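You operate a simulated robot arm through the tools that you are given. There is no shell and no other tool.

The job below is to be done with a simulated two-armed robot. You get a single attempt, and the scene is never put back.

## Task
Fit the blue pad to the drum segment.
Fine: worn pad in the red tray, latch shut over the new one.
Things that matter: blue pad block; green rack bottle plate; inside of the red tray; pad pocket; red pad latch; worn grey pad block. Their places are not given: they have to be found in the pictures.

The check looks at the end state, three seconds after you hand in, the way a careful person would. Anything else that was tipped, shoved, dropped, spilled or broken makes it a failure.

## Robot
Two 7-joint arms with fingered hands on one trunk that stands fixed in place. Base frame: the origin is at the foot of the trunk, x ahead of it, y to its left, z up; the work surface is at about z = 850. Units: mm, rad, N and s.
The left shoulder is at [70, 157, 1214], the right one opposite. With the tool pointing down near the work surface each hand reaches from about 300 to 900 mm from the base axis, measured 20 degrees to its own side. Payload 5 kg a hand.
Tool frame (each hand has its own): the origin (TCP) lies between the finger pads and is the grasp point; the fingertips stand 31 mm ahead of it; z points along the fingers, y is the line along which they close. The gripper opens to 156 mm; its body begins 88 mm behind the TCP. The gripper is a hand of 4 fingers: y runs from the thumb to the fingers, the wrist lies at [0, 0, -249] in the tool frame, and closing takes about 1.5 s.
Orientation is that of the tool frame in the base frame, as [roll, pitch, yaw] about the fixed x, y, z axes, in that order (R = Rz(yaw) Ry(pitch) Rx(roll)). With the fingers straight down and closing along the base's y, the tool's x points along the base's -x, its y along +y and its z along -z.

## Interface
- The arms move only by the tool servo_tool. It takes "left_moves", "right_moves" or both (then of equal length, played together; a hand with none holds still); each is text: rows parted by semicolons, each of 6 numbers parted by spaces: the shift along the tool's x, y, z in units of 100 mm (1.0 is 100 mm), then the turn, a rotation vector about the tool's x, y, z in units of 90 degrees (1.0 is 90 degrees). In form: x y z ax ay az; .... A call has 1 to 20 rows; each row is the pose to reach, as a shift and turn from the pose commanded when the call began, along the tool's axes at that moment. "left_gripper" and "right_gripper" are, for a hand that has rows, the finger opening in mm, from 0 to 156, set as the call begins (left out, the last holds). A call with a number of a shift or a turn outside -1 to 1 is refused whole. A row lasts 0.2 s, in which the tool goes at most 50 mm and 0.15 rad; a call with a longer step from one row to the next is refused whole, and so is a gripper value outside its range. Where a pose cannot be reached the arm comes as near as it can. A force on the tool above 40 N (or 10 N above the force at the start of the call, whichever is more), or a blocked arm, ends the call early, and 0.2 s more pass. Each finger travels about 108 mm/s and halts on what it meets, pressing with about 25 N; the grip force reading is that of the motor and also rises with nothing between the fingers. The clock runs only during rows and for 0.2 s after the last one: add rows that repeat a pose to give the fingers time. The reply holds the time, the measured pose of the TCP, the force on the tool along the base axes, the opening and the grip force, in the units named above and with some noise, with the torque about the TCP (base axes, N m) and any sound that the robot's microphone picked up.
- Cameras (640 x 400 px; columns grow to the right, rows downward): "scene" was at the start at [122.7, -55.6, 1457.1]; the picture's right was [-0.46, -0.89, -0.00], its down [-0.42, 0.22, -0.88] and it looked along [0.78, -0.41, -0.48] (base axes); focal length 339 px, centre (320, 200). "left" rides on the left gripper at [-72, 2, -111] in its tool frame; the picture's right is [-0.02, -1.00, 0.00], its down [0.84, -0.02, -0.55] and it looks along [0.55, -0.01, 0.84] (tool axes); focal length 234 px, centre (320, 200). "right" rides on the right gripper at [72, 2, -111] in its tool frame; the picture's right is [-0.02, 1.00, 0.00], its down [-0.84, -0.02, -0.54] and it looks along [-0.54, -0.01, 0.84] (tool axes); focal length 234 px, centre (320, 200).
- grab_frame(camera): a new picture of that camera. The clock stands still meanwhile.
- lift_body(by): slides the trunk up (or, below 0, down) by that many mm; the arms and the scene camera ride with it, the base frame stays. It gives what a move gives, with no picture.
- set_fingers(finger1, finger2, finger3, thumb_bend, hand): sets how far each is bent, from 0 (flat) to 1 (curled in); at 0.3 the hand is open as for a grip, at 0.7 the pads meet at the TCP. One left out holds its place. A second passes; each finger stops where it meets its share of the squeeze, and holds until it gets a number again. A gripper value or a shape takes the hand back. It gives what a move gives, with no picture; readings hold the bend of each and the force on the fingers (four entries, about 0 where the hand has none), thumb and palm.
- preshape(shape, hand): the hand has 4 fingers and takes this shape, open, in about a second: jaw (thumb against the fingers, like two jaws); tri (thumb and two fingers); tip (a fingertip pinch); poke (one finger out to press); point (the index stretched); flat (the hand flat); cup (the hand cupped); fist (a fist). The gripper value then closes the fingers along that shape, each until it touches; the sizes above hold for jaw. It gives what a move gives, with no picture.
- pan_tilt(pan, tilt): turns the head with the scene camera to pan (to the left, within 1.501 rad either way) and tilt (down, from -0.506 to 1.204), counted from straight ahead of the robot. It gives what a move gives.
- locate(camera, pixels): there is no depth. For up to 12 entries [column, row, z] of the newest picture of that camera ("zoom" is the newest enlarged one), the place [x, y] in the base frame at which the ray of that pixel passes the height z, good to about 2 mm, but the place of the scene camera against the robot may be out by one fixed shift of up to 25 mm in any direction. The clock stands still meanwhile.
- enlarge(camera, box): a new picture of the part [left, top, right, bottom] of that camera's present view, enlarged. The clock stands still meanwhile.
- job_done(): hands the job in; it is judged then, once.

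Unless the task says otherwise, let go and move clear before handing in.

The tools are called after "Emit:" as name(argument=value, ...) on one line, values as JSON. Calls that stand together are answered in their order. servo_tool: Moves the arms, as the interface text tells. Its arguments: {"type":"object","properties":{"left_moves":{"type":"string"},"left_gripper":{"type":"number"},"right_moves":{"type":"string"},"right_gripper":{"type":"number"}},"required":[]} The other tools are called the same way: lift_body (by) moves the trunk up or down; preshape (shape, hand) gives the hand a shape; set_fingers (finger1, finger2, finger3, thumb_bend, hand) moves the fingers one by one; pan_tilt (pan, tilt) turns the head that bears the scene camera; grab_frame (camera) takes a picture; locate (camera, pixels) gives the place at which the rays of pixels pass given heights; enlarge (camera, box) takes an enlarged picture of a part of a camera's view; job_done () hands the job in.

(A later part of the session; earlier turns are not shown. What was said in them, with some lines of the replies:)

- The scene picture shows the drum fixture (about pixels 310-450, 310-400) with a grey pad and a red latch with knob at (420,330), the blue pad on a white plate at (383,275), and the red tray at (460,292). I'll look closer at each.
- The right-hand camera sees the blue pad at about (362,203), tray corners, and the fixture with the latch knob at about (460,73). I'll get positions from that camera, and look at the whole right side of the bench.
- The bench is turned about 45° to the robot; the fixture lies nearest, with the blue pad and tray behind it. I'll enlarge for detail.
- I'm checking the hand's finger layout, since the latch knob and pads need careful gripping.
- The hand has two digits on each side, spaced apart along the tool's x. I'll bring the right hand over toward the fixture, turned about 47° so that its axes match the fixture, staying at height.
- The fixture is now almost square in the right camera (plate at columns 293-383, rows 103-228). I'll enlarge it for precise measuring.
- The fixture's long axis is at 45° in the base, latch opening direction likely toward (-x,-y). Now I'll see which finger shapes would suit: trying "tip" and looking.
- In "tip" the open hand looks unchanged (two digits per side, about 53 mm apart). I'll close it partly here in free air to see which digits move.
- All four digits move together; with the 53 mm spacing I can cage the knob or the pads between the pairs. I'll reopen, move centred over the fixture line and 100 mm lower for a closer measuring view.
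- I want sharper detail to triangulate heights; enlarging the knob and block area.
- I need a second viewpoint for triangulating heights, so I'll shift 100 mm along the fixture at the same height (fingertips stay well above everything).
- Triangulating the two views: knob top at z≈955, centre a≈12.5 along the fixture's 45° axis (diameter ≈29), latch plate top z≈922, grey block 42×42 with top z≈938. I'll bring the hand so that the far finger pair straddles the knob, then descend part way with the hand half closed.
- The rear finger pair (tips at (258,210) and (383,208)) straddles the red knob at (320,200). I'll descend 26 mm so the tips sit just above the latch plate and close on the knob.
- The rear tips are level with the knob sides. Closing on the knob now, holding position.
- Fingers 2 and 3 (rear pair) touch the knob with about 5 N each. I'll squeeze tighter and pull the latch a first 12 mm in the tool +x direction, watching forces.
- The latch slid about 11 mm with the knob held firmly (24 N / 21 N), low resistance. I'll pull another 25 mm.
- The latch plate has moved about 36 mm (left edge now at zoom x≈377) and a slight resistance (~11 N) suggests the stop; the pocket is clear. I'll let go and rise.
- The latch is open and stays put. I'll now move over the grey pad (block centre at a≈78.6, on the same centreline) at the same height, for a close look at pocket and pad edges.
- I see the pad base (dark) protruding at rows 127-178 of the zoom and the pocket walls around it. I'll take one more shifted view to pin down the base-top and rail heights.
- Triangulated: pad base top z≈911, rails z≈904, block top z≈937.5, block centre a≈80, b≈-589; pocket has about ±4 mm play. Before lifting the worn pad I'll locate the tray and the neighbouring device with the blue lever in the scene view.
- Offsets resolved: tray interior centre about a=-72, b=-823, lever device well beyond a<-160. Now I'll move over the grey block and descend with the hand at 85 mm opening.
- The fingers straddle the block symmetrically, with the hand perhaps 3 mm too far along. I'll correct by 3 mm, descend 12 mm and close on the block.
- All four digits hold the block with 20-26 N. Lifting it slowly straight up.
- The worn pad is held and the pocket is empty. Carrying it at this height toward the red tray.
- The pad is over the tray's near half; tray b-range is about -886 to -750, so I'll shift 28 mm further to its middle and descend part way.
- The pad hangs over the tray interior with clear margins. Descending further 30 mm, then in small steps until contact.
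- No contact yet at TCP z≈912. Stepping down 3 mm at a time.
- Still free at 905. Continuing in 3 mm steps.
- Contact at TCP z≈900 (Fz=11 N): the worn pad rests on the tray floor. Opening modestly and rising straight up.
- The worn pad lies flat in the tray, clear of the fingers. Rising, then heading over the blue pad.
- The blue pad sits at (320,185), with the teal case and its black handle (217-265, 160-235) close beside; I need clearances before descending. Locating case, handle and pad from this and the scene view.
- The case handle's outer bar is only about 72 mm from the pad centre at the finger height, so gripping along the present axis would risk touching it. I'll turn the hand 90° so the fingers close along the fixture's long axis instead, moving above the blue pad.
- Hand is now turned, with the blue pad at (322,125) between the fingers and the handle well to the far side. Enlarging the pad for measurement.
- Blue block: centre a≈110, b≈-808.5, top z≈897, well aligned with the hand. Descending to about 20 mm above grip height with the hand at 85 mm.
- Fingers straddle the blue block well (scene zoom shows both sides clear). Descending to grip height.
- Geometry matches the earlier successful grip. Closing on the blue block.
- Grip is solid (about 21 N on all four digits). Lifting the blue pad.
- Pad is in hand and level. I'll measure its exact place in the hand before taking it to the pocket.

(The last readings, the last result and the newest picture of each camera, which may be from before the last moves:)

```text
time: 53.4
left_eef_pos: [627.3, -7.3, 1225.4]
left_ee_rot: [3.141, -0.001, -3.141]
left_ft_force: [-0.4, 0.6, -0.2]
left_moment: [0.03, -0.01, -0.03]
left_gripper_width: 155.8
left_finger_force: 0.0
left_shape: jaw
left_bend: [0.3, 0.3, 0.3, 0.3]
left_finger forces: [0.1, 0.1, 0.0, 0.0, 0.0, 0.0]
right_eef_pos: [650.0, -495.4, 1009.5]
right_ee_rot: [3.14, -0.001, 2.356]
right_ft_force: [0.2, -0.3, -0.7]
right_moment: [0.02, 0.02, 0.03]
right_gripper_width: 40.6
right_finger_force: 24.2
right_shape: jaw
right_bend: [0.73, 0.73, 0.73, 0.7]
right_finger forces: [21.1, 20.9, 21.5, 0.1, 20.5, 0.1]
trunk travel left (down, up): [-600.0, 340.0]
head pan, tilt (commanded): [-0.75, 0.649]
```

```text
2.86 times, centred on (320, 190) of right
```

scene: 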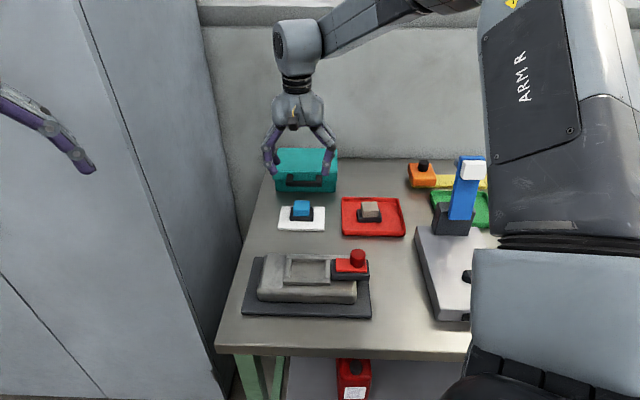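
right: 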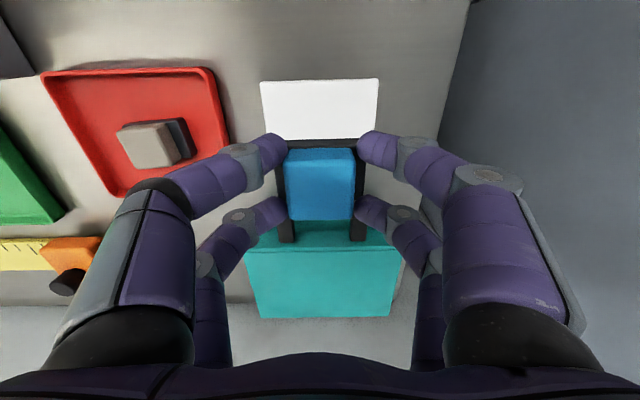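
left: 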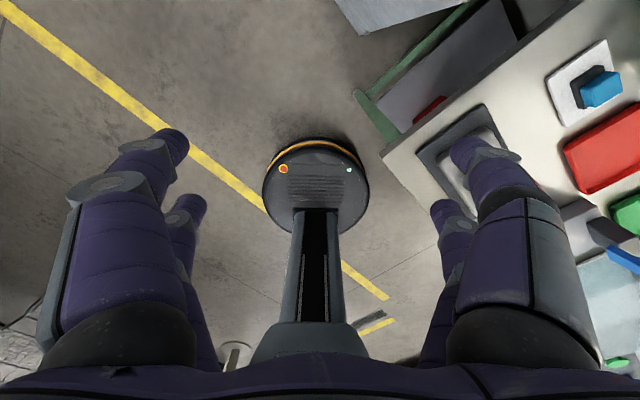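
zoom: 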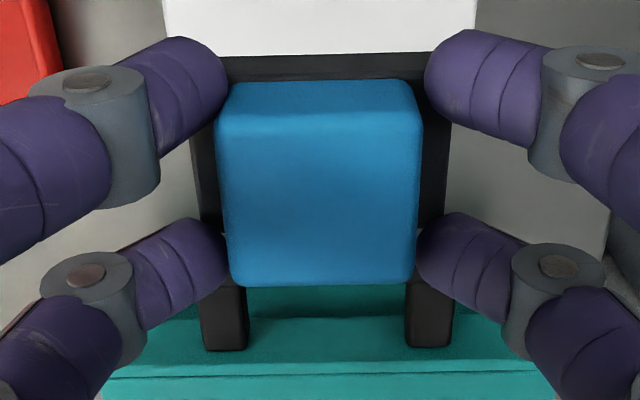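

The pad is centred in the hand within about 2 mm. Carrying it (30 mm higher) toward the pocket centre (a≈81.4, b≈-589.2).

Emit:
servo_tool(right_moves="0 0 -0.15 0 0 0; 0.1 -0.02 -0.3 0 0 0; 0.3 -0.05 -0.3 0 0 0; 0.5 -0.09 -0.3 0 0 0; 0.7 -0.12 -0.3 0 0 0; 0.9 -0.15 -0.3 0 0 0; 1.0 -0.17 -0.3 0 0 0; 1.0 -0.17 -0.3 0 0 0", right_gripper=30)

Emit:
servo_tool(right_moves="0.2 -0.02 0 0 0 0; 0.4 -0.05 0 0 0 0; 0.6 -0.08 0 0 0 0; 0.8 -0.1 0 0 0 0; 1.0 -0.11 0 0 0 0; 1.0 -0.11 0 0 0 0", right_gripper=30)

Emit:
grab_frame(camera="right")

Emit:
grab_frame(camera="scene")

```text
time: 55.2
left_eef_pos: [626.9, -7.2, 1225.2]
left_ee_rot: [3.141, 0.0, -3.14]
left_ft_force: [0.3, -0.5, -0.5]
left_moment: [-0.04, -0.03, 0.01]
left_gripper_width: 155.7
left_finger_force: 0.0
left_shape: jaw
left_bend: [0.3, 0.3, 0.3, 0.3]
left_finger forces: [0.0, 0.0, 0.1, 0.1, 0.1, 0.1]
right_eef_pos: [568.9, -434.2, 1038.7]
right_ee_rot: [3.141, -0.001, 2.356]
right_ft_force: [0.2, -0.2, -0.3]
right_moment: [0.0, 0.0, 0.0]
right_gripper_width: 40.6
right_finger_force: 25.3
right_shape: jaw
right_bend: [0.73, 0.73, 0.73, 0.7]
right_finger forces: [21.2, 20.9, 21.4, 0.1, 20.6, 0.0]
trunk travel left (down, up): [-600.0, 340.0]
head pan, tilt (commanded): [-0.75, 0.649]
```

```text
time: 56.6
left_eef_pos: [627.7, -6.4, 1225.1]
left_ee_rot: [3.14, 0.001, -3.14]
left_ft_force: [0.1, -0.3, 0.3]
left_moment: [0.03, 0.03, 0.01]
left_gripper_width: 156.1
left_finger_force: 0.2
left_shape: jaw
left_bend: [0.3, 0.3, 0.3, 0.3]
left_finger forces: [0.0, 0.0, 0.0, 0.0, 0.0, 0.1]
right_eef_pos: [488.5, -372.6, 1039.4]
right_ee_rot: [-3.141, -0.003, 2.357]
right_ft_force: [-0.5, 0.1, -0.9]
right_moment: [0.0, 0.0, 0.0]
right_gripper_width: 40.5
right_finger_force: 25.6
right_shape: jaw
right_bend: [0.73, 0.73, 0.73, 0.7]
right_finger forces: [21.0, 20.9, 21.5, 0.0, 20.7, 0.1]
trunk travel left (down, up): [-600.0, 340.0]
head pan, tilt (commanded): [-0.75, 0.649]
```

```text
taken
```

right: 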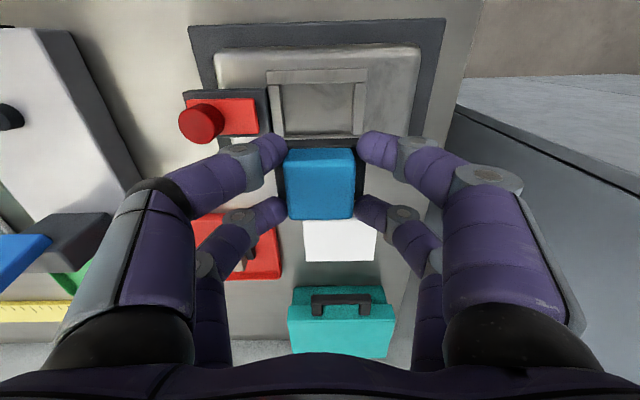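

```text
taken
```

scene: 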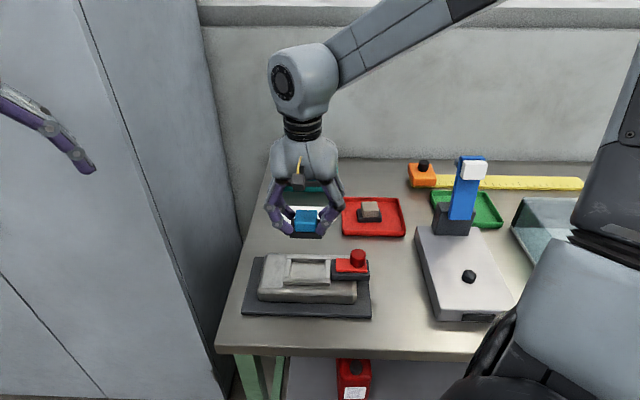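

The pocket is visible right ahead of the pad (rows 70-135, columns 270-365). Enlarging to measure it relative to the hand.

Emit:
enlarge(camera="right", box=[250, 50, 390, 240])

```text
2.11 times, centred on (320, 145) of right
```

zoom: 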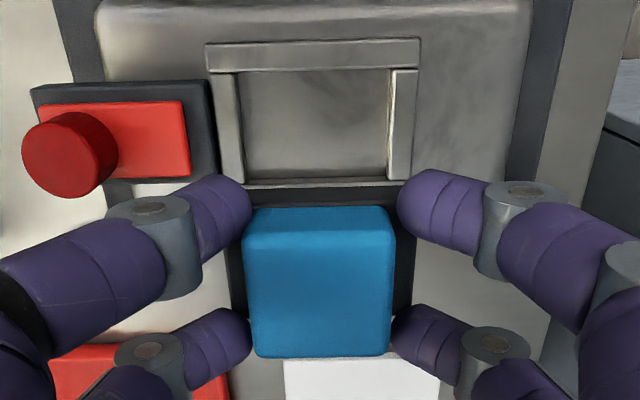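

I want to be sure where the pad's base edges are relative to the hand; enlarging the strip between the blue block and the pocket further, and the scene side view.

Emit:
enlarge(camera="right", box=[280, 120, 360, 180])

Emit:
enlarge(camera="scene", box=[260, 190, 350, 250])

```text
6.67 times, centred on (320, 150) of right
```

zoom: 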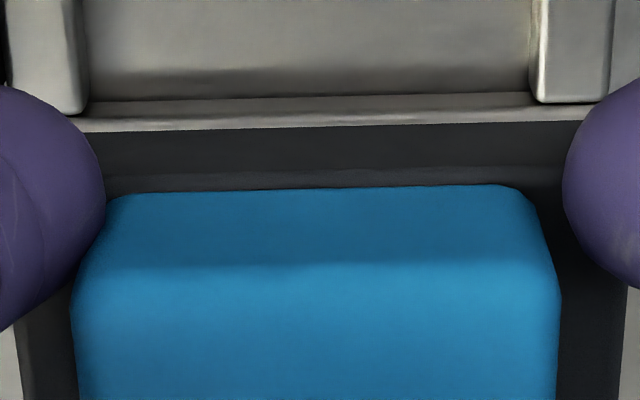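

```text
6.67 times, centred on (305, 220) of scene
```

zoom: 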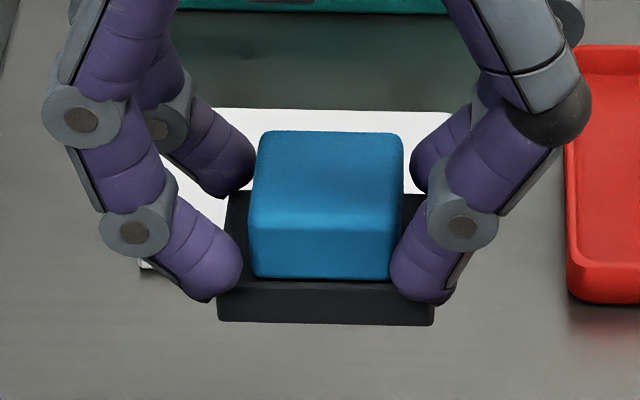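

Now clear: the base's near face and top edge are distinct, giving the pad centre ≈2 mm behind the tool centre and the pocket centre ≈20.5 mm ahead. Moving 22 mm over and descending to just above the rails.

Emit:
servo_tool(right_moves="0.11 -0.01 0 0 0 0; 0.222 -0.015 0 0 0 0; 0.222 -0.015 0.2 0 0 0; 0.222 -0.015 0.4 0 0 0; 0.222 -0.015 0.6 0 0 0; 0.222 -0.015 0.73 0 0 0; 0.222 -0.015 0.73 0 0 0; 0.222 -0.015 0.73 0 0 0", right_gripper=30)

Emit:
grab_frame(camera="right")

Emit:
enlarge(camera="right", box=[250, 90, 390, 200])

Emit:
enlarge(camera="scene", box=[250, 220, 370, 310])

```text
time: 58.4
left_eef_pos: [626.7, -5.7, 1225.6]
left_ee_rot: [3.141, 0.002, -3.141]
left_ft_force: [0.1, 0.1, -0.9]
left_moment: [-0.02, 0.03, 0.02]
left_gripper_width: 156.0
left_finger_force: 0.0
left_shape: jaw
left_bend: [0.3, 0.3, 0.3, 0.3]
left_finger forces: [0.0, 0.1, 0.1, 0.1, 0.1, 0.1]
right_eef_pos: [472.9, -359.4, 965.0]
right_ee_rot: [3.141, -0.002, 2.355]
right_ft_force: [-0.3, -0.1, -1.6]
right_moment: [0.03, -0.01, 0.0]
right_gripper_width: 40.4
right_finger_force: 24.3
right_shape: jaw
right_bend: [0.73, 0.73, 0.73, 0.7]
right_finger forces: [21.1, 20.8, 21.5, 0.1, 20.6, 0.1]
trunk travel left (down, up): [-600.0, 340.0]
head pan, tilt (commanded): [-0.75, 0.649]
```

```text
taken
```

right: 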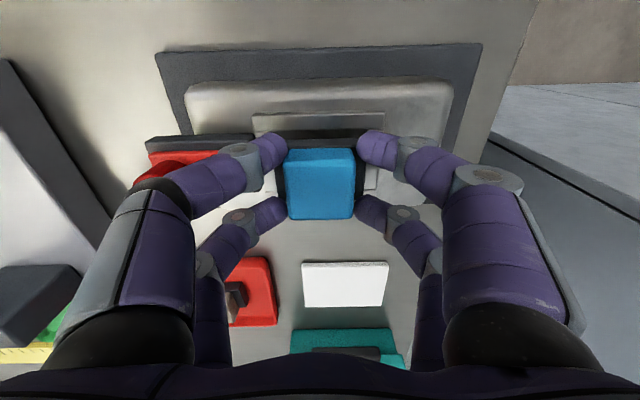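

```text
3.64 times, centred on (320, 145) of right
```

zoom: 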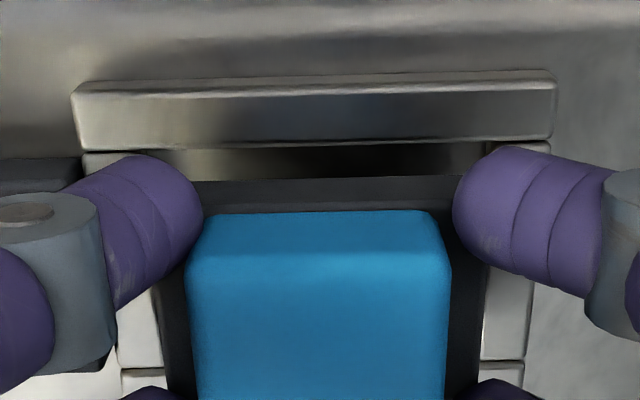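

```text
4.44 times, centred on (310, 265) of scene
```

zoom: 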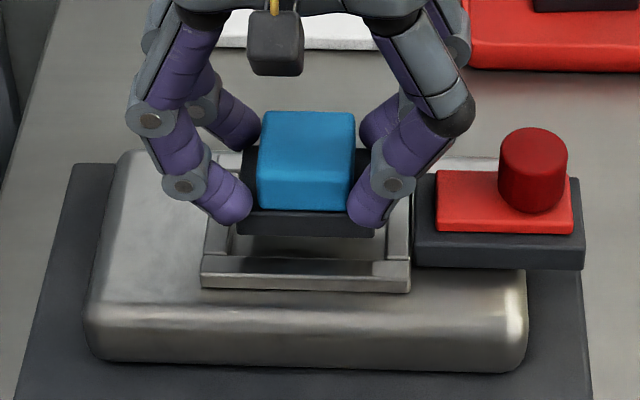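

The pad base is centred over the pocket: about 3.6 mm gap to the near rail and symmetric end walls. Lowering in small steps while watching forces.

Emit:
servo_tool(right_moves="0 0 0.03 0 0 0; 0 0 0.06 0 0 0; 0 0 0.08 0 0 0; 0 0 0.08 0 0 0", right_gripper=30)

Emit:
servo_tool(right_moves="0 0 0.02 0 0 0; 0 0 0.04 0 0 0; 0 0 0.04 0 0 0", right_gripper=30)

Emit:
enlarge(camera="scene", box=[250, 220, 370, 310])

Emit:
enlarge(camera="right", box=[250, 90, 390, 200])

```text
time: 59.4
left_eef_pos: [626.8, -5.7, 1224.5]
left_ee_rot: [-3.141, 0.004, -3.14]
left_ft_force: [-0.5, -0.5, 0.1]
left_moment: [0.01, -0.03, -0.02]
left_gripper_width: 156.0
left_finger_force: 0.0
left_shape: jaw
left_bend: [0.3, 0.3, 0.3, 0.3]
left_finger forces: [0.0, 0.0, 0.1, 0.1, 0.0, 0.1]
right_eef_pos: [471.4, -358.4, 958.2]
right_ee_rot: [3.141, 0.0, 2.355]
right_ft_force: [0.0, 0.2, -1.6]
right_moment: [0.02, -0.01, 0.01]
right_gripper_width: 40.6
right_finger_force: 25.4
right_shape: jaw
right_bend: [0.73, 0.73, 0.73, 0.7]
right_finger forces: [21.1, 20.9, 21.4, 0.1, 20.6, 0.1]
trunk travel left (down, up): [-600.0, 340.0]
head pan, tilt (commanded): [-0.75, 0.649]
```

```text
time: 60.2
left_eef_pos: [626.4, -5.9, 1225.4]
left_ee_rot: [-3.14, 0.003, -3.14]
left_ft_force: [-0.5, 0.3, 0.8]
left_moment: [0.0, -0.01, 0.0]
left_gripper_width: 156.0
left_finger_force: 0.1
left_shape: jaw
left_bend: [0.3, 0.3, 0.3, 0.3]
left_finger forces: [0.0, 0.1, 0.0, 0.1, 0.1, 0.0]
right_eef_pos: [471.8, -357.7, 954.1]
right_ee_rot: [3.141, -0.003, 2.356]
right_ft_force: [0.4, 0.1, -1.7]
right_moment: [-0.03, -0.01, -0.01]
right_gripper_width: 40.7
right_finger_force: 25.2
right_shape: jaw
right_bend: [0.73, 0.73, 0.73, 0.7]
right_finger forces: [21.1, 21.0, 21.4, 0.0, 20.6, 0.1]
trunk travel left (down, up): [-600.0, 340.0]
head pan, tilt (commanded): [-0.75, 0.649]
```

```text
4.44 times, centred on (310, 265) of scene
```

zoom: 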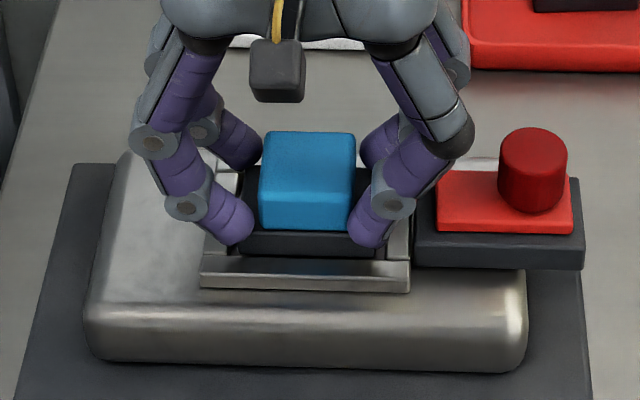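

```text
3.64 times, centred on (320, 145) of right
```

zoom: 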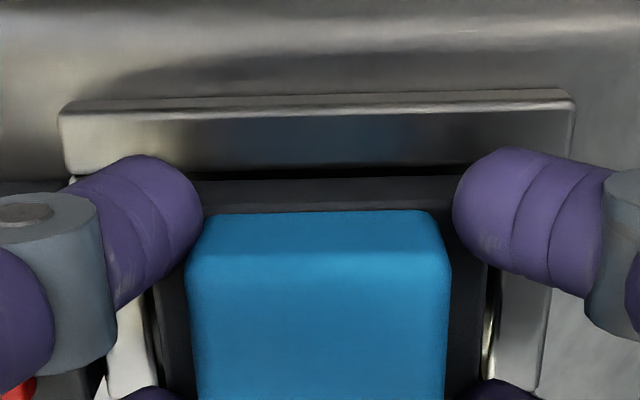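

No contact yet at 954 and the base is entering between the rails. Continuing 3-4 mm steps.

Emit:
servo_tool(right_moves="0 0 0.02 0 0 0; 0 0 0.035 0 0 0; 0 0 0.035 0 0 0", right_gripper=30)

Emit:
servo_tool(right_moves="0 0 0.015 0 0 0; 0 0 0.025 0 0 0; 0 0 0.025 0 0 0", right_gripper=30)

Emit:
enlarge(camera="scene", box=[250, 220, 370, 310])

Emit:
enlarge(camera="right", box=[250, 90, 390, 200])

```text
time: 61.0
left_eef_pos: [626.3, -7.3, 1224.0]
left_ee_rot: [3.141, 0.0, -3.14]
left_ft_force: [-0.8, 0.1, 0.0]
left_moment: [0.03, -0.01, -0.01]
left_gripper_width: 155.9
left_finger_force: 0.0
left_shape: jaw
left_bend: [0.3, 0.3, 0.3, 0.3]
left_finger forces: [0.1, 0.0, 0.0, 0.0, 0.1, 0.0]
right_eef_pos: [472.8, -358.9, 950.7]
right_ee_rot: [3.141, -0.003, 2.356]
right_ft_force: [-0.5, 0.1, -0.3]
right_moment: [-0.03, 0.0, 0.02]
right_gripper_width: 40.4
right_finger_force: 25.4
right_shape: jaw
right_bend: [0.73, 0.73, 0.73, 0.7]
right_finger forces: [21.2, 21.0, 21.4, 0.0, 20.6, 0.1]
trunk travel left (down, up): [-600.0, 340.0]
head pan, tilt (commanded): [-0.75, 0.649]
```

```text
time: 61.8
left_eef_pos: [627.5, -7.4, 1225.5]
left_ee_rot: [3.141, 0.002, -3.139]
left_ft_force: [0.7, -0.1, 0.6]
left_moment: [0.0, 0.01, 0.02]
left_gripper_width: 155.7
left_finger_force: 0.0
left_shape: jaw
left_bend: [0.3, 0.3, 0.3, 0.3]
left_finger forces: [0.0, 0.1, 0.1, 0.0, 0.0, 0.1]
right_eef_pos: [472.0, -357.5, 949.1]
right_ee_rot: [-3.141, -0.002, 2.356]
right_ft_force: [0.1, -0.2, -1.0]
right_moment: [0.0, -0.03, 0.03]
right_gripper_width: 40.5
right_finger_force: 24.8
right_shape: jaw
right_bend: [0.73, 0.73, 0.73, 0.7]
right_finger forces: [21.1, 21.0, 21.4, 0.0, 20.6, 0.1]
trunk travel left (down, up): [-600.0, 340.0]
head pan, tilt (commanded): [-0.75, 0.649]
```

```text
4.44 times, centred on (310, 265) of scene
```

zoom: 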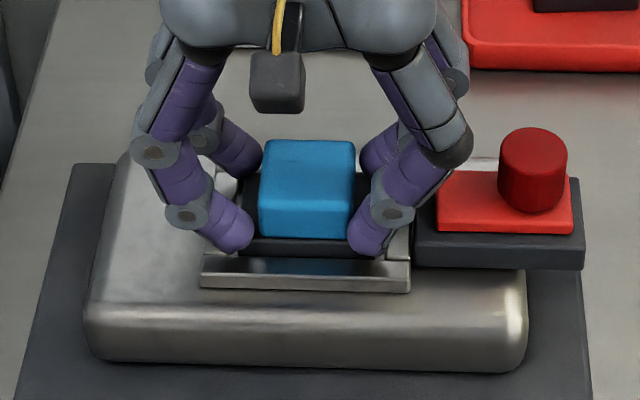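

```text
3.64 times, centred on (320, 145) of right
```

zoom: 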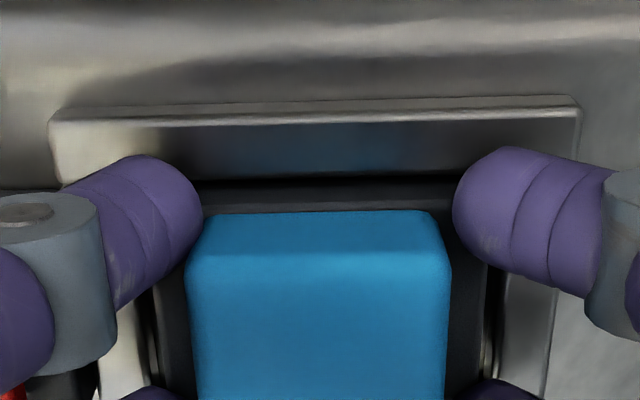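

The pad is nearly at the old pad's seated height (block bottom row ≈273.6 vs 272.8 before). A few more millimetres until contact.

Emit:
servo_tool(right_moves="0 0 0.01 0 0 0; 0 0 0.02 0 0 0; 0 0 0.02 0 0 0", right_gripper=30)

Emit:
servo_tool(right_moves="0 0 0.01 0 0 0; 0 0 0.02 0 0 0; 0 0 0.02 0 0 0", right_gripper=30)

```text
time: 62.6
left_eef_pos: [627.1, -5.9, 1225.6]
left_ee_rot: [-3.141, 0.001, -3.14]
left_ft_force: [-0.4, 0.4, 0.7]
left_moment: [0.02, 0.04, -0.02]
left_gripper_width: 156.1
left_finger_force: 0.0
left_shape: jaw
left_bend: [0.3, 0.3, 0.3, 0.3]
left_finger forces: [0.0, 0.1, 0.1, 0.0, 0.0, 0.0]
right_eef_pos: [472.4, -359.3, 947.2]
right_ee_rot: [3.138, 0.001, 2.356]
right_ft_force: [-0.1, -0.1, 7.1]
right_moment: [-0.02, 0.12, 0.0]
right_gripper_width: 40.8
right_finger_force: 25.4
right_shape: jaw
right_bend: [0.73, 0.73, 0.73, 0.7]
right_finger forces: [21.5, 21.1, 21.8, 0.0, 21.3, 0.1]
trunk travel left (down, up): [-600.0, 340.0]
head pan, tilt (commanded): [-0.75, 0.649]
```

```text
time: 63.4
left_eef_pos: [625.8, -5.9, 1226.9]
left_ee_rot: [-3.14, 0.002, -3.139]
left_ft_force: [-0.1, 0.8, 0.1]
left_moment: [0.0, -0.02, 0.01]
left_gripper_width: 155.8
left_finger_force: 0.1
left_shape: jaw
left_bend: [0.3, 0.3, 0.3, 0.3]
left_finger forces: [0.0, 0.0, 0.0, 0.0, 0.1, 0.0]
right_eef_pos: [472.0, -358.4, 947.1]
right_ee_rot: [3.139, 0.004, 2.355]
right_ft_force: [1.9, -3.9, 26.3]
right_moment: [-0.07, -0.07, -0.04]
right_gripper_width: 41.0
right_finger_force: 25.2
right_shape: jaw
right_bend: [0.73, 0.74, 0.74, 0.7]
right_finger forces: [23.3, 21.4, 24.4, 0.0, 22.9, 0.0]
trunk travel left (down, up): [-600.0, 340.0]
head pan, tilt (commanded): [-0.75, 0.649]
```

Seated firmly (26 N at TCP z≈947, same as the old pad's seat). Easing off and opening gently.

Emit:
servo_tool(right_moves="0 0 -0.02 0 0 0; 0 0 -0.025 0 0 0; 0 0 -0.025 0 0 0; 0 0 -0.025 0 0 0; 0 0 -0.025 0 0 0; 0 0 -0.025 0 0 0; 0 0 -0.025 0 0 0", right_gripper=66)

Emit:
grab_frame(camera="right")

Emit:
enlarge(camera="scene", box=[250, 220, 370, 310])

```text
time: 65.0
left_eef_pos: [628.3, -6.1, 1224.7]
left_ee_rot: [3.141, 0.002, -3.14]
left_ft_force: [-0.6, 0.1, 0.2]
left_moment: [-0.01, -0.04, 0.03]
left_gripper_width: 156.0
left_finger_force: 0.0
left_shape: jaw
left_bend: [0.3, 0.3, 0.3, 0.3]
left_finger forces: [0.0, 0.0, 0.1, 0.0, 0.1, 0.0]
right_eef_pos: [471.4, -357.9, 946.3]
right_ee_rot: [3.14, 0.001, 2.355]
right_ft_force: [0.2, 0.4, 0.4]
right_moment: [0.01, 0.02, 0.03]
right_gripper_width: 65.4
right_finger_force: 0.0
right_shape: jaw
right_bend: [0.73, 0.73, 0.73, 0.7]
right_finger forces: [0.0, 0.0, 0.0, 0.1, 0.1, 0.0]
trunk travel left (down, up): [-600.0, 340.0]
head pan, tilt (commanded): [-0.75, 0.649]
```

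```text
taken
```

right: 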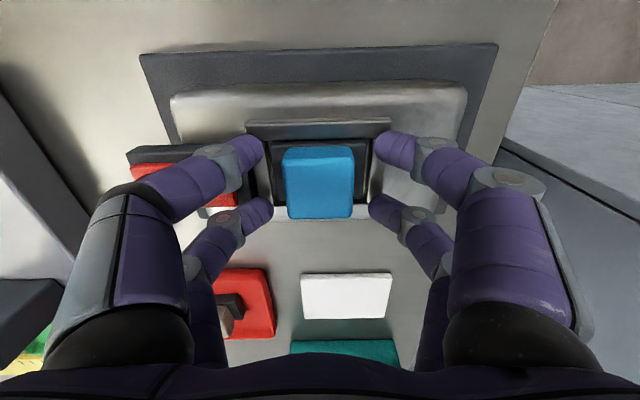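

```text
4.44 times, centred on (310, 265) of scene
```

zoom: 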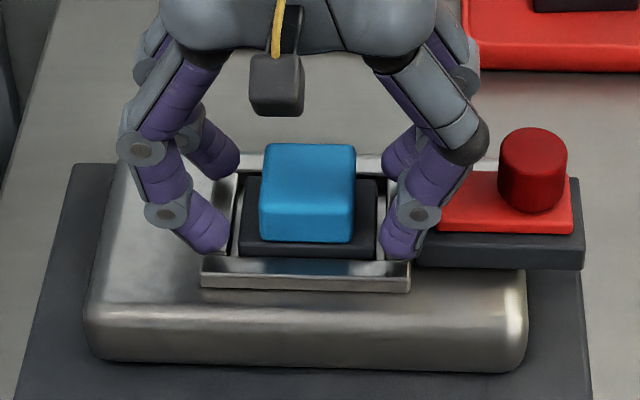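

The blue pad sits in the pocket, released. Rising straight up, then turning the hand back for the latch.

Emit:
servo_tool(right_moves="0 0 -0.1 0 0 0; 0 0 -0.25 0 0 0; 0 0 -0.5 0 0 0; 0 0 -0.75 0 0 0; 0 0 -1.0 0 0 0; 0 0 -1.0 0 0 0", right_gripper=66)

Emit:
enlarge(camera="scene", box=[240, 220, 380, 325])

Emit:
enlarge(camera="right", box=[240, 40, 400, 160])

```text
time: 66.4
left_eef_pos: [627.0, -6.9, 1225.6]
left_ee_rot: [3.141, 0.0, -3.139]
left_ft_force: [1.0, 0.9, -0.2]
left_moment: [-0.01, 0.01, 0.02]
left_gripper_width: 156.0
left_finger_force: 0.1
left_shape: jaw
left_bend: [0.3, 0.3, 0.3, 0.3]
left_finger forces: [0.0, 0.0, 0.1, 0.0, 0.1, 0.0]
right_eef_pos: [472.8, -358.2, 1046.1]
right_ee_rot: [3.141, -0.001, 2.355]
right_ft_force: [-0.5, -0.3, -0.5]
right_moment: [0.02, 0.04, -0.03]
right_gripper_width: 65.5
right_finger_force: 0.0
right_shape: jaw
right_bend: [0.73, 0.73, 0.73, 0.7]
right_finger forces: [0.0, 0.0, 0.1, 0.1, 0.0, 0.0]
trunk travel left (down, up): [-600.0, 340.0]
head pan, tilt (commanded): [-0.75, 0.649]
```

```text
3.81 times, centred on (310, 272) of scene
```

zoom: 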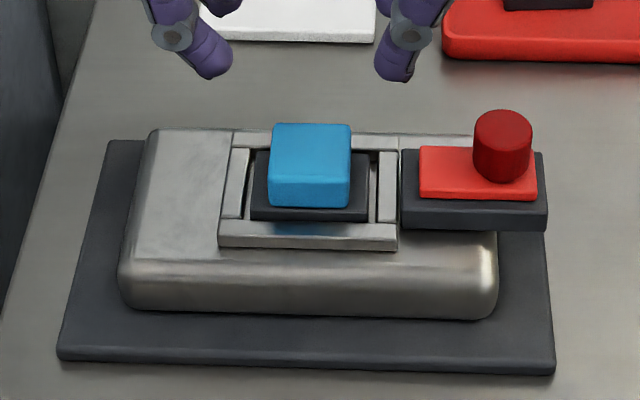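

```text
3.33 times, centred on (320, 100) of right
```

zoom: 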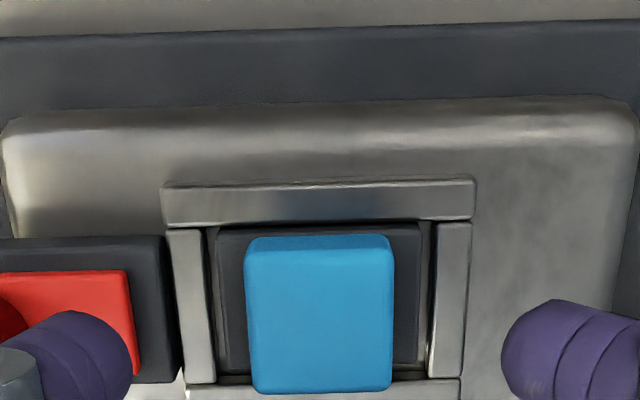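

The pad is centred in the pocket. Turning the hand back by -90° while moving toward the latch knob at height.

Emit:
servo_tool(right_moves="0 -0.05 0 0 0 -0.0833; 0 -0.1 0 0 0 -0.1667; 0 -0.15 0 0 0 -0.25; 0 -0.2 0 0 0 -0.3333; 0 -0.25 0 0 0 -0.4167; 0 -0.3 0 0 0 -0.5; 0 -0.35 0 0 0 -0.5833; 0 -0.4 0 0 0 -0.6667; 0 -0.45 0 0 0 -0.75; 0 -0.5 0 0 0 -0.8333; 0 -0.55 0 0 0 -0.9167; 0 -0.6 0 0 0 -1.0; 0 -0.6 0 0 0 -1.0", right_gripper=70)

Emit:
servo_tool(right_moves="0.2 -0.01 0 0 0 0; 0.4 -0.01 0 0 0 0; 0.6 -0.02 0 0 0 0; 0.68 -0.02 0 0 0 0; 0.68 -0.02 0 0 0 0; 0.68 -0.02 0 0 0 0", right_gripper=70)

Emit:
grab_frame(camera="right")

Emit:
grab_frame(camera="scene")

```text
time: 69.2
left_eef_pos: [626.3, -7.0, 1224.9]
left_ee_rot: [3.141, 0.002, -3.137]
left_ft_force: [0.3, 0.6, 0.2]
left_moment: [0.0, -0.01, 0.0]
left_gripper_width: 155.9
left_finger_force: 0.1
left_shape: jaw
left_bend: [0.3, 0.3, 0.3, 0.3]
left_finger forces: [0.1, 0.0, 0.0, 0.0, 0.1, 0.1]
right_eef_pos: [429.9, -401.0, 1046.4]
right_ee_rot: [3.139, -0.001, -2.356]
right_ft_force: [-0.2, 0.6, 0.6]
right_moment: [0.0, -0.01, -0.01]
right_gripper_width: 69.6
right_finger_force: 0.1
right_shape: jaw
right_bend: [0.73, 0.73, 0.73, 0.7]
right_finger forces: [0.1, 0.0, 0.1, 0.1, 0.0, 0.1]
trunk travel left (down, up): [-600.0, 340.0]
head pan, tilt (commanded): [-0.75, 0.649]
```

```text
time: 70.6
left_eef_pos: [626.6, -6.7, 1224.6]
left_ee_rot: [3.141, 0.002, -3.14]
left_ft_force: [0.1, 0.1, -0.4]
left_moment: [-0.02, 0.01, 0.04]
left_gripper_width: 155.7
left_finger_force: 0.2
left_shape: jaw
left_bend: [0.3, 0.3, 0.3, 0.3]
left_finger forces: [0.0, 0.1, 0.0, 0.1, 0.1, 0.0]
right_eef_pos: [382.4, -449.4, 1047.1]
right_ee_rot: [-3.142, 0.001, -2.356]
right_ft_force: [-0.8, -0.6, -0.4]
right_moment: [0.02, 0.02, 0.01]
right_gripper_width: 69.4
right_finger_force: 0.0
right_shape: jaw
right_bend: [0.73, 0.73, 0.73, 0.7]
right_finger forces: [0.0, 0.1, 0.0, 0.1, 0.0, 0.0]
trunk travel left (down, up): [-600.0, 340.0]
head pan, tilt (commanded): [-0.75, 0.649]
```

```text
taken
```

right: 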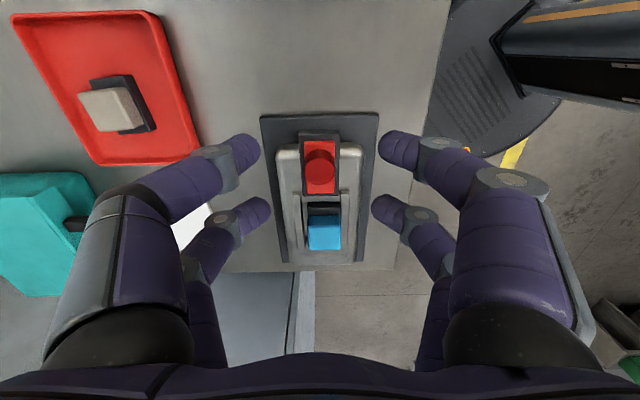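

```text
taken
```

scene: 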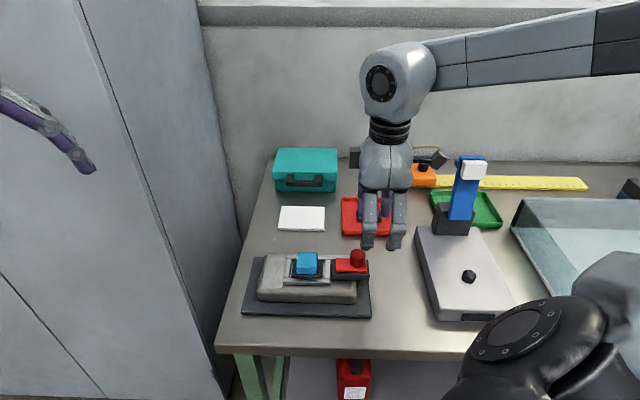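

The hand is above the latch with the rear pair straddling the knob line. Descending to knob height, open at 70 mm.

Emit:
servo_tool(right_moves="0 -0.01 0.25 0 0 0; 0 -0.01 0.5 0 0 0; 0 -0.01 0.7 0 0 0; 0 -0.01 0.8 0 0 0; 0 -0.01 0.88 0 0 0; 0 -0.01 0.88 0 0 0", right_gripper=70)

Emit:
grab_frame(camera="right")

Emit:
enlarge(camera="scene", box=[240, 200, 400, 320])

```text
time: 72.0
left_eef_pos: [627.3, -7.4, 1225.1]
left_ee_rot: [3.141, 0.002, -3.14]
left_ft_force: [0.0, -0.1, -0.3]
left_moment: [0.02, 0.02, -0.01]
left_gripper_width: 156.0
left_finger_force: 0.0
left_shape: jaw
left_bend: [0.3, 0.3, 0.3, 0.3]
left_finger forces: [0.0, 0.1, 0.1, 0.1, 0.0, 0.0]
right_eef_pos: [383.7, -450.5, 958.7]
right_ee_rot: [3.141, 0.0, -2.355]
right_ft_force: [0.1, 0.8, -0.2]
right_moment: [0.03, -0.01, 0.0]
right_gripper_width: 69.6
right_finger_force: 0.1
right_shape: jaw
right_bend: [0.73, 0.73, 0.73, 0.7]
right_finger forces: [0.0, 0.1, 0.0, 0.0, 0.0, 0.0]
trunk travel left (down, up): [-600.0, 340.0]
head pan, tilt (commanded): [-0.75, 0.649]
```

```text
taken
```

right: 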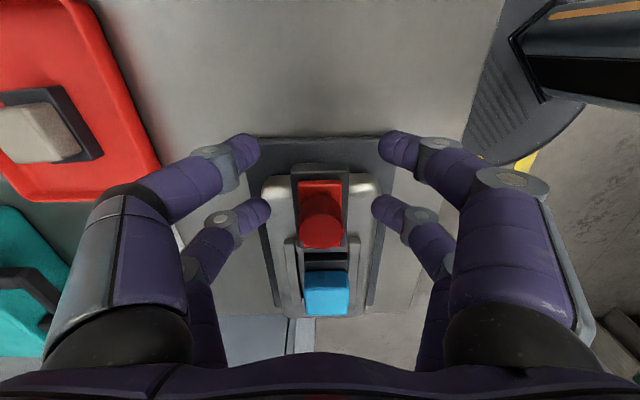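

```text
3.33 times, centred on (320, 260) of scene
```

zoom: 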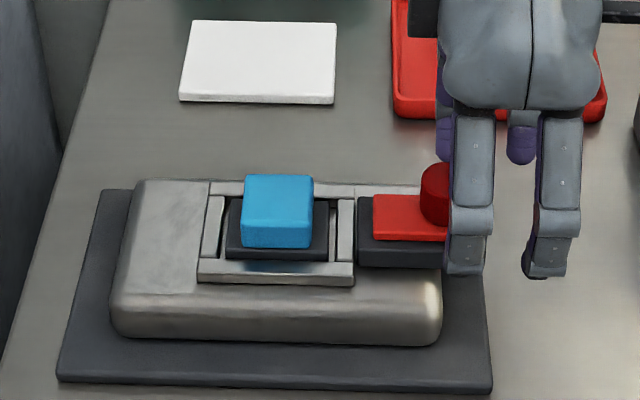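

Same relation to the knob as before (knob top at about (321,226)). Closing on it.

Emit:
servo_tool(right_moves="0 0 0 0 0 0; 0 0 0 0 0 0; 0 0 0 0 0 0; 0 0 0 0 0 0; 0 0 0 0 0 0; 0 0 0 0 0 0; 0 0 0 0 0 0; 0 0 0 0 0 0; 0 0 0 0 0 0; 0 0 0 0 0 0", right_gripper=0)

Emit:
grab_frame(camera="right")

```text
time: 74.2
left_eef_pos: [627.9, -8.0, 1225.1]
left_ee_rot: [3.141, 0.002, -3.139]
left_ft_force: [0.0, 0.0, -0.7]
left_moment: [0.01, 0.0, -0.01]
left_gripper_width: 156.0
left_finger_force: 0.0
left_shape: jaw
left_bend: [0.3, 0.3, 0.3, 0.3]
left_finger forces: [0.0, 0.1, 0.0, 0.0, 0.1, 0.1]
right_eef_pos: [382.9, -449.9, 958.9]
right_ee_rot: [-3.142, 0.0, -2.356]
right_ft_force: [-0.5, 0.0, -5.3]
right_moment: [-0.06, 0.12, 0.03]
right_gripper_width: 0.0
right_finger_force: 25.0
right_shape: jaw
right_bend: [0.7, 0.72, 0.73, 0.7]
right_finger forces: [0.0, 21.8, 20.8, 0.0, 0.1, 0.0]
trunk travel left (down, up): [-600.0, 340.0]
head pan, tilt (commanded): [-0.75, 0.649]
```

```text
taken
```

right: 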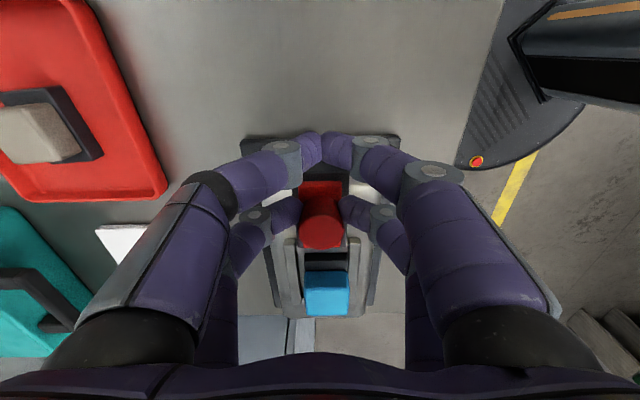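

Knob held at about 21 N per finger. Sliding the latch back toward the pad, first 20 mm.

Emit:
servo_tool(right_moves="-0.04 0 0 0 0 0; -0.08 0 0 0 0 0; -0.12 0 0 0 0 0; -0.16 0 0 0 0 0; -0.2 0 0 0 0 0; -0.2 0 0 0 0 0", right_gripper=0)

Emit:
enlarge(camera="scene", box=[240, 200, 400, 320])

```text
time: 75.6
left_eef_pos: [626.6, -6.2, 1226.4]
left_ee_rot: [-3.141, 0.001, -3.14]
left_ft_force: [-0.5, 1.0, -0.4]
left_moment: [0.02, 0.01, -0.01]
left_gripper_width: 156.1
left_finger_force: 0.0
left_shape: jaw
left_bend: [0.3, 0.3, 0.3, 0.3]
left_finger forces: [0.1, 0.0, 0.1, 0.1, 0.0, 0.0]
right_eef_pos: [396.9, -436.3, 958.4]
right_ee_rot: [3.14, 0.0, -2.356]
right_ft_force: [-0.9, 0.5, -2.3]
right_moment: [-0.02, 0.07, 0.0]
right_gripper_width: 0.0
right_finger_force: 24.8
right_shape: jaw
right_bend: [0.7, 0.72, 0.73, 0.7]
right_finger forces: [0.1, 22.3, 21.0, 0.0, 0.1, 0.0]
trunk travel left (down, up): [-600.0, 340.0]
head pan, tilt (commanded): [-0.75, 0.649]
```

```text
3.33 times, centred on (320, 260) of scene
```

zoom: 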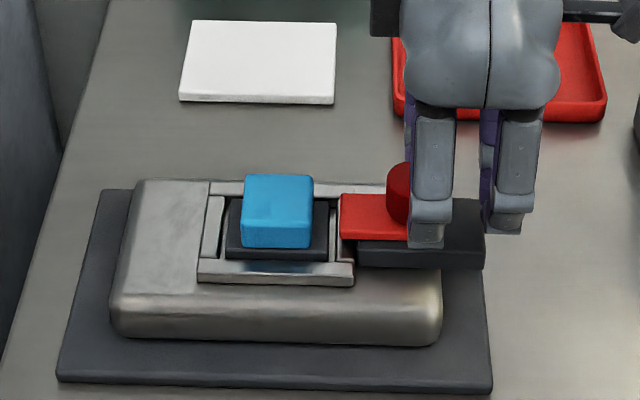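

Sliding freely (plate edge now at zoom x≈340; closed was 317). Pushing the remaining 16 mm or so.

Emit:
servo_tool(right_moves="-0.04 0 0 0 0 0; -0.08 0 0 0 0 0; -0.12 0 0 0 0 0; -0.15 0 0 0 0 0; -0.16 0 0 0 0 0; -0.16 0 0 0 0 0", right_gripper=0)

Emit:
enlarge(camera="scene", box=[240, 200, 400, 320])

```text
time: 77.0
left_eef_pos: [626.6, -7.4, 1225.7]
left_ee_rot: [-3.141, 0.003, 3.14]
left_ft_force: [0.1, 0.6, -0.1]
left_moment: [0.01, -0.04, -0.02]
left_gripper_width: 156.0
left_finger_force: 0.1
left_shape: jaw
left_bend: [0.3, 0.3, 0.3, 0.3]
left_finger forces: [0.0, 0.0, 0.0, 0.1, 0.0, 0.0]
right_eef_pos: [406.6, -427.8, 958.4]
right_ee_rot: [-3.141, 0.001, -2.358]
right_ft_force: [-6.2, -8.1, -0.4]
right_moment: [-0.17, 0.12, -0.03]
right_gripper_width: 0.0
right_finger_force: 25.4
right_shape: jaw
right_bend: [0.7, 0.72, 0.73, 0.7]
right_finger forces: [0.0, 22.8, 23.6, 0.0, 0.1, 0.0]
trunk travel left (down, up): [-600.0, 340.0]
head pan, tilt (commanded): [-0.75, 0.649]
```

```text
3.33 times, centred on (320, 260) of scene
```

zoom: 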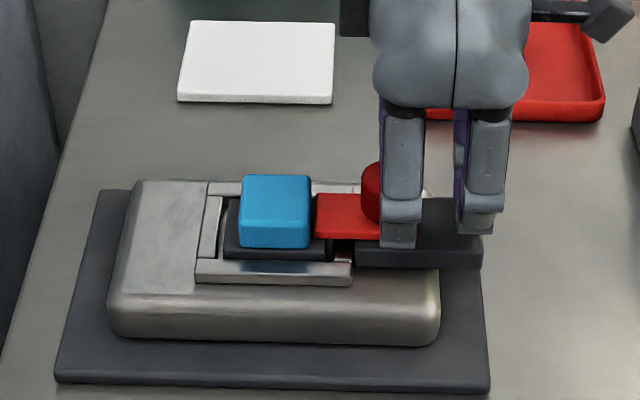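

The plate edge is back at its original place relative to the fixture and ~10 N of resistance shows it has reached the stop. A slight extra push of 3 mm command to make sure, then compare.

Emit:
servo_tool(right_moves="-0.015 0 0 0 0 0; -0.03 0 0 0 0 0; -0.03 0 0 0 0 0; -0.03 0 0 0 0 0", right_gripper=0)

Emit:
enlarge(camera="scene", box=[230, 235, 390, 330])

```text
time: 78.0
left_eef_pos: [623.2, -10.4, 1227.2]
left_ee_rot: [3.139, 0.003, 3.14]
left_ft_force: [0.1, -0.5, 0.6]
left_moment: [-0.02, -0.02, -0.02]
left_gripper_width: 155.8
left_finger_force: 0.1
left_shape: jaw
left_bend: [0.3, 0.3, 0.3, 0.3]
left_finger forces: [0.0, 0.0, 0.0, 0.0, 0.0, 0.0]
right_eef_pos: [408.2, -425.6, 957.4]
right_ee_rot: [3.139, 0.004, -2.36]
right_ft_force: [-19.1, -18.7, -0.5]
right_moment: [-0.42, 0.4, -0.02]
right_gripper_width: 0.0
right_finger_force: 24.7
right_shape: jaw
right_bend: [0.7, 0.72, 0.73, 0.7]
right_finger forces: [0.0, 25.8, 25.2, 0.1, 0.0, 0.1]
trunk travel left (down, up): [-600.0, 340.0]
head pan, tilt (commanded): [-0.75, 0.649]
```

```text
4.00 times, centred on (310, 282) of scene
```

zoom: 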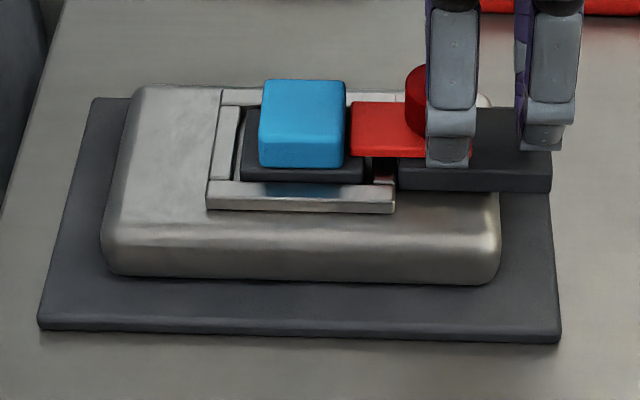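

27 N against a solid stop: the latch is shut (the picture shift is just the robot leaning). Easing off 3 mm of command to remove the load, then releasing.

Emit:
servo_tool(right_moves="0.01 0 0 0 0 0; 0.02 0 0 0 0 0; 0.03 0 0 0 0 0; 0.03 0 0 0 0 0", right_gripper=0)

Emit:
servo_tool(right_moves="0 0 0 0 0 0; 0 0 0 0 0 0; 0 0 0 0 0 0; 0 0 0 0 0 0; 0 0 0 0 0 0; 0 0 0 0 0 0; 0 0 0 0 0 0; 0 0 0 0 0 0", right_gripper=75)

Emit:
grab_frame(camera="right")

Emit:
enlarge(camera="scene", box=[230, 235, 390, 330])

```text
time: 79.0
left_eef_pos: [626.0, -8.3, 1225.9]
left_ee_rot: [3.141, 0.003, -3.14]
left_ft_force: [-0.2, -0.2, -0.7]
left_moment: [-0.04, -0.03, -0.02]
left_gripper_width: 156.1
left_finger_force: 0.1
left_shape: jaw
left_bend: [0.3, 0.3, 0.3, 0.3]
left_finger forces: [0.0, 0.0, 0.0, 0.0, 0.0, 0.0]
right_eef_pos: [408.3, -426.8, 958.3]
right_ee_rot: [3.14, 0.003, -2.356]
right_ft_force: [-13.5, -13.0, -1.8]
right_moment: [-0.32, 0.35, -0.02]
right_gripper_width: 0.1
right_finger_force: 24.8
right_shape: jaw
right_bend: [0.7, 0.72, 0.73, 0.7]
right_finger forces: [0.0, 24.7, 23.8, 0.1, 0.1, 0.0]
trunk travel left (down, up): [-600.0, 340.0]
head pan, tilt (commanded): [-0.75, 0.649]
```

```text
time: 80.8
left_eef_pos: [625.9, -6.7, 1226.6]
left_ee_rot: [-3.141, 0.002, -3.139]
left_ft_force: [-0.1, 0.0, 0.5]
left_moment: [-0.01, 0.01, 0.02]
left_gripper_width: 155.7
left_finger_force: 0.1
left_shape: jaw
left_bend: [0.3, 0.3, 0.3, 0.3]
left_finger forces: [0.0, 0.1, 0.0, 0.0, 0.0, 0.0]
right_eef_pos: [408.2, -425.9, 958.0]
right_ee_rot: [3.139, 0.001, -2.355]
right_ft_force: [0.5, -0.8, 0.0]
right_moment: [0.02, 0.01, -0.02]
right_gripper_width: 74.7
right_finger_force: 0.2
right_shape: jaw
right_bend: [0.73, 0.73, 0.73, 0.7]
right_finger forces: [0.1, 0.0, 0.1, 0.1, 0.0, 0.0]
trunk travel left (down, up): [-600.0, 340.0]
head pan, tilt (commanded): [-0.75, 0.649]
```

```text
taken
```

right: 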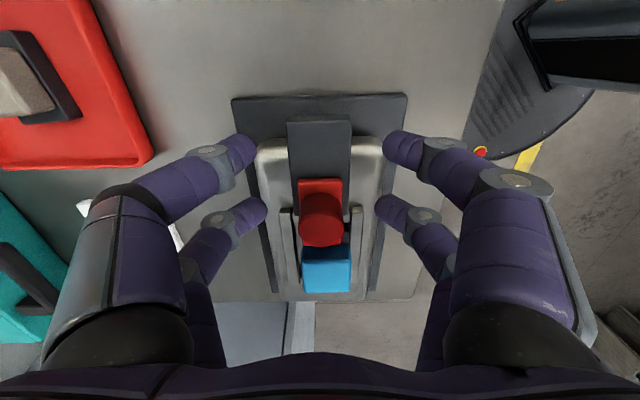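

```text
4.00 times, centred on (310, 282) of scene
```

zoom: 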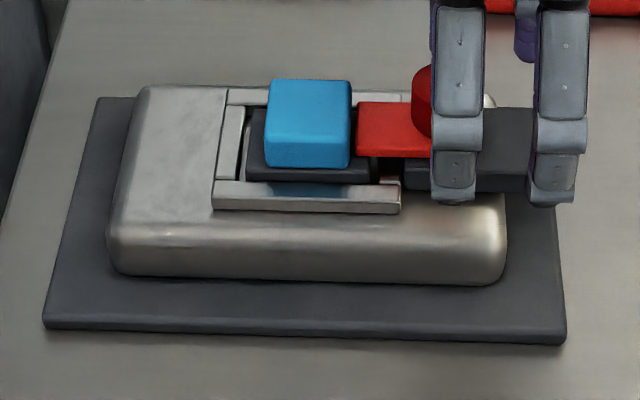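

The latch plate's edge is at zoom x≈356, exactly where it was originally, and the fixture hasn't moved. Rising clear.

Emit:
servo_tool(right_moves="0 0 -0.15 0 0 0; 0 0 -0.4 0 0 0; 0 0 -0.7 0 0 0; 0 0 -1.0 0 0 0; 0 0 -1.0 0 0 0", right_gripper=75)

Emit:
servo_tool(right_moves="0.2 0 -0.2 0 0 0; 0.5 0 -0.5 0 0 0; 0.8 0 -0.8 0 0 0; 0.8 0 -0.8 0 0 0", right_gripper=100)

Emit:
grab_frame(camera="right")

Emit:
grab_frame(camera="scene")

Emit:
enlarge(camera="scene", box=[230, 235, 390, 330])

Emit:
enlarge(camera="scene", box=[260, 140, 520, 300])

```text
time: 82.0
left_eef_pos: [626.6, -6.7, 1224.5]
left_ee_rot: [3.14, 0.0, -3.141]
left_ft_force: [0.4, 0.2, 0.2]
left_moment: [-0.01, 0.03, -0.04]
left_gripper_width: 155.8
left_finger_force: 0.1
left_shape: jaw
left_bend: [0.3, 0.3, 0.3, 0.3]
left_finger forces: [0.0, 0.0, 0.0, 0.0, 0.1, 0.0]
right_eef_pos: [409.0, -426.7, 1058.7]
right_ee_rot: [3.141, 0.0, -2.357]
right_ft_force: [-0.9, 0.4, 0.0]
right_moment: [0.04, 0.0, -0.02]
right_gripper_width: 74.6
right_finger_force: 0.0
right_shape: jaw
right_bend: [0.73, 0.73, 0.73, 0.7]
right_finger forces: [0.0, 0.0, 0.0, 0.1, 0.0, 0.1]
trunk travel left (down, up): [-600.0, 340.0]
head pan, tilt (commanded): [-0.75, 0.649]
```

```text
time: 83.0
left_eef_pos: [628.3, -6.6, 1224.0]
left_ee_rot: [-3.141, 0.0, -3.141]
left_ft_force: [0.4, -0.8, -0.2]
left_moment: [-0.01, 0.03, 0.01]
left_gripper_width: 156.2
left_finger_force: 0.0
left_shape: jaw
left_bend: [0.3, 0.3, 0.3, 0.3]
left_finger forces: [0.0, 0.1, 0.0, 0.0, 0.1, 0.0]
right_eef_pos: [354.1, -481.4, 1137.0]
right_ee_rot: [3.139, 0.001, -2.357]
right_ft_force: [0.6, 0.9, -0.2]
right_moment: [0.0, 0.05, -0.01]
right_gripper_width: 99.5
right_finger_force: 0.1
right_shape: jaw
right_bend: [0.31, 0.31, 0.31, 0.71]
right_finger forces: [0.0, 0.1, 0.0, 0.1, 0.1, 0.1]
trunk travel left (down, up): [-600.0, 340.0]
head pan, tilt (commanded): [-0.75, 0.649]
```

```text
taken
```

right: 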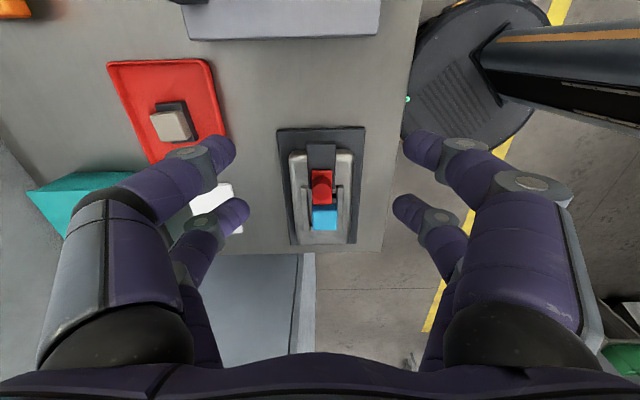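

```text
taken
```

scene: 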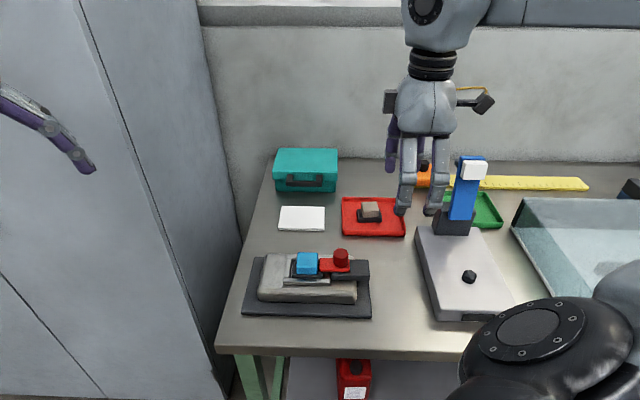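

```text
4.00 times, centred on (310, 282) of scene
```

zoom: 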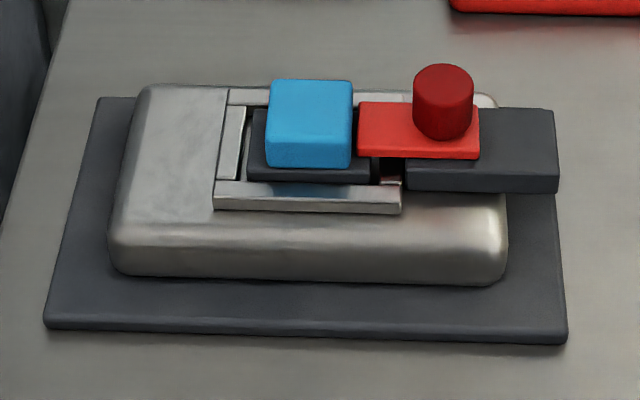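

```text
2.46 times, centred on (390, 220) of scene
```

zoom: 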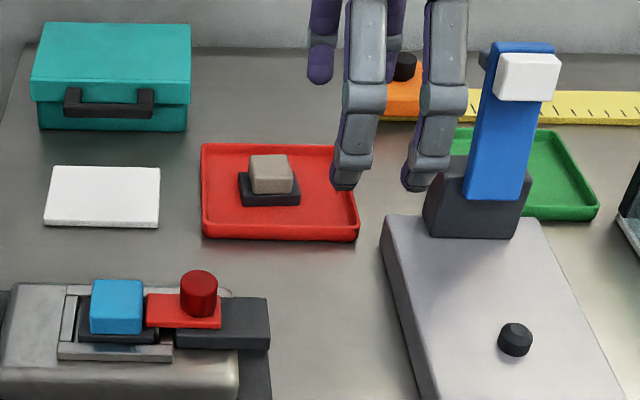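

The final view matches the starting arrangement with the blue pad in the pocket and the latch plate over its edge (knob at (341,257)), the worn pad flat inside the red tray at (370,212), and everything else undisturbed. Both hands are clear, so I'm handing in.

Emit:
job_done()

```text
The job is handed in.
```

The blue pad is fitted in the drum segment, the latch is shut over it, and the worn grey pad is lying flat in the red tray. I've handed the job in.

- **Blue pad:** it sits centred in the pocket. I pressed it down until it met about 26 N, at close to the height the old pad sat.
- **Latch:** I slid it back until it hit a solid stop at about 27 N. Its edge over the pad is back where it was at the start.
- **Worn pad:** it turned a few degrees as I let go, but it is well inside the tray.
- **Everything else:** the last pictures show nothing tipped or moved. Both hands were clear before I handed in.

I didn't identify the "green rack bottle plate" for certain. The task asked for nothing there, so I left everything that could be it alone.
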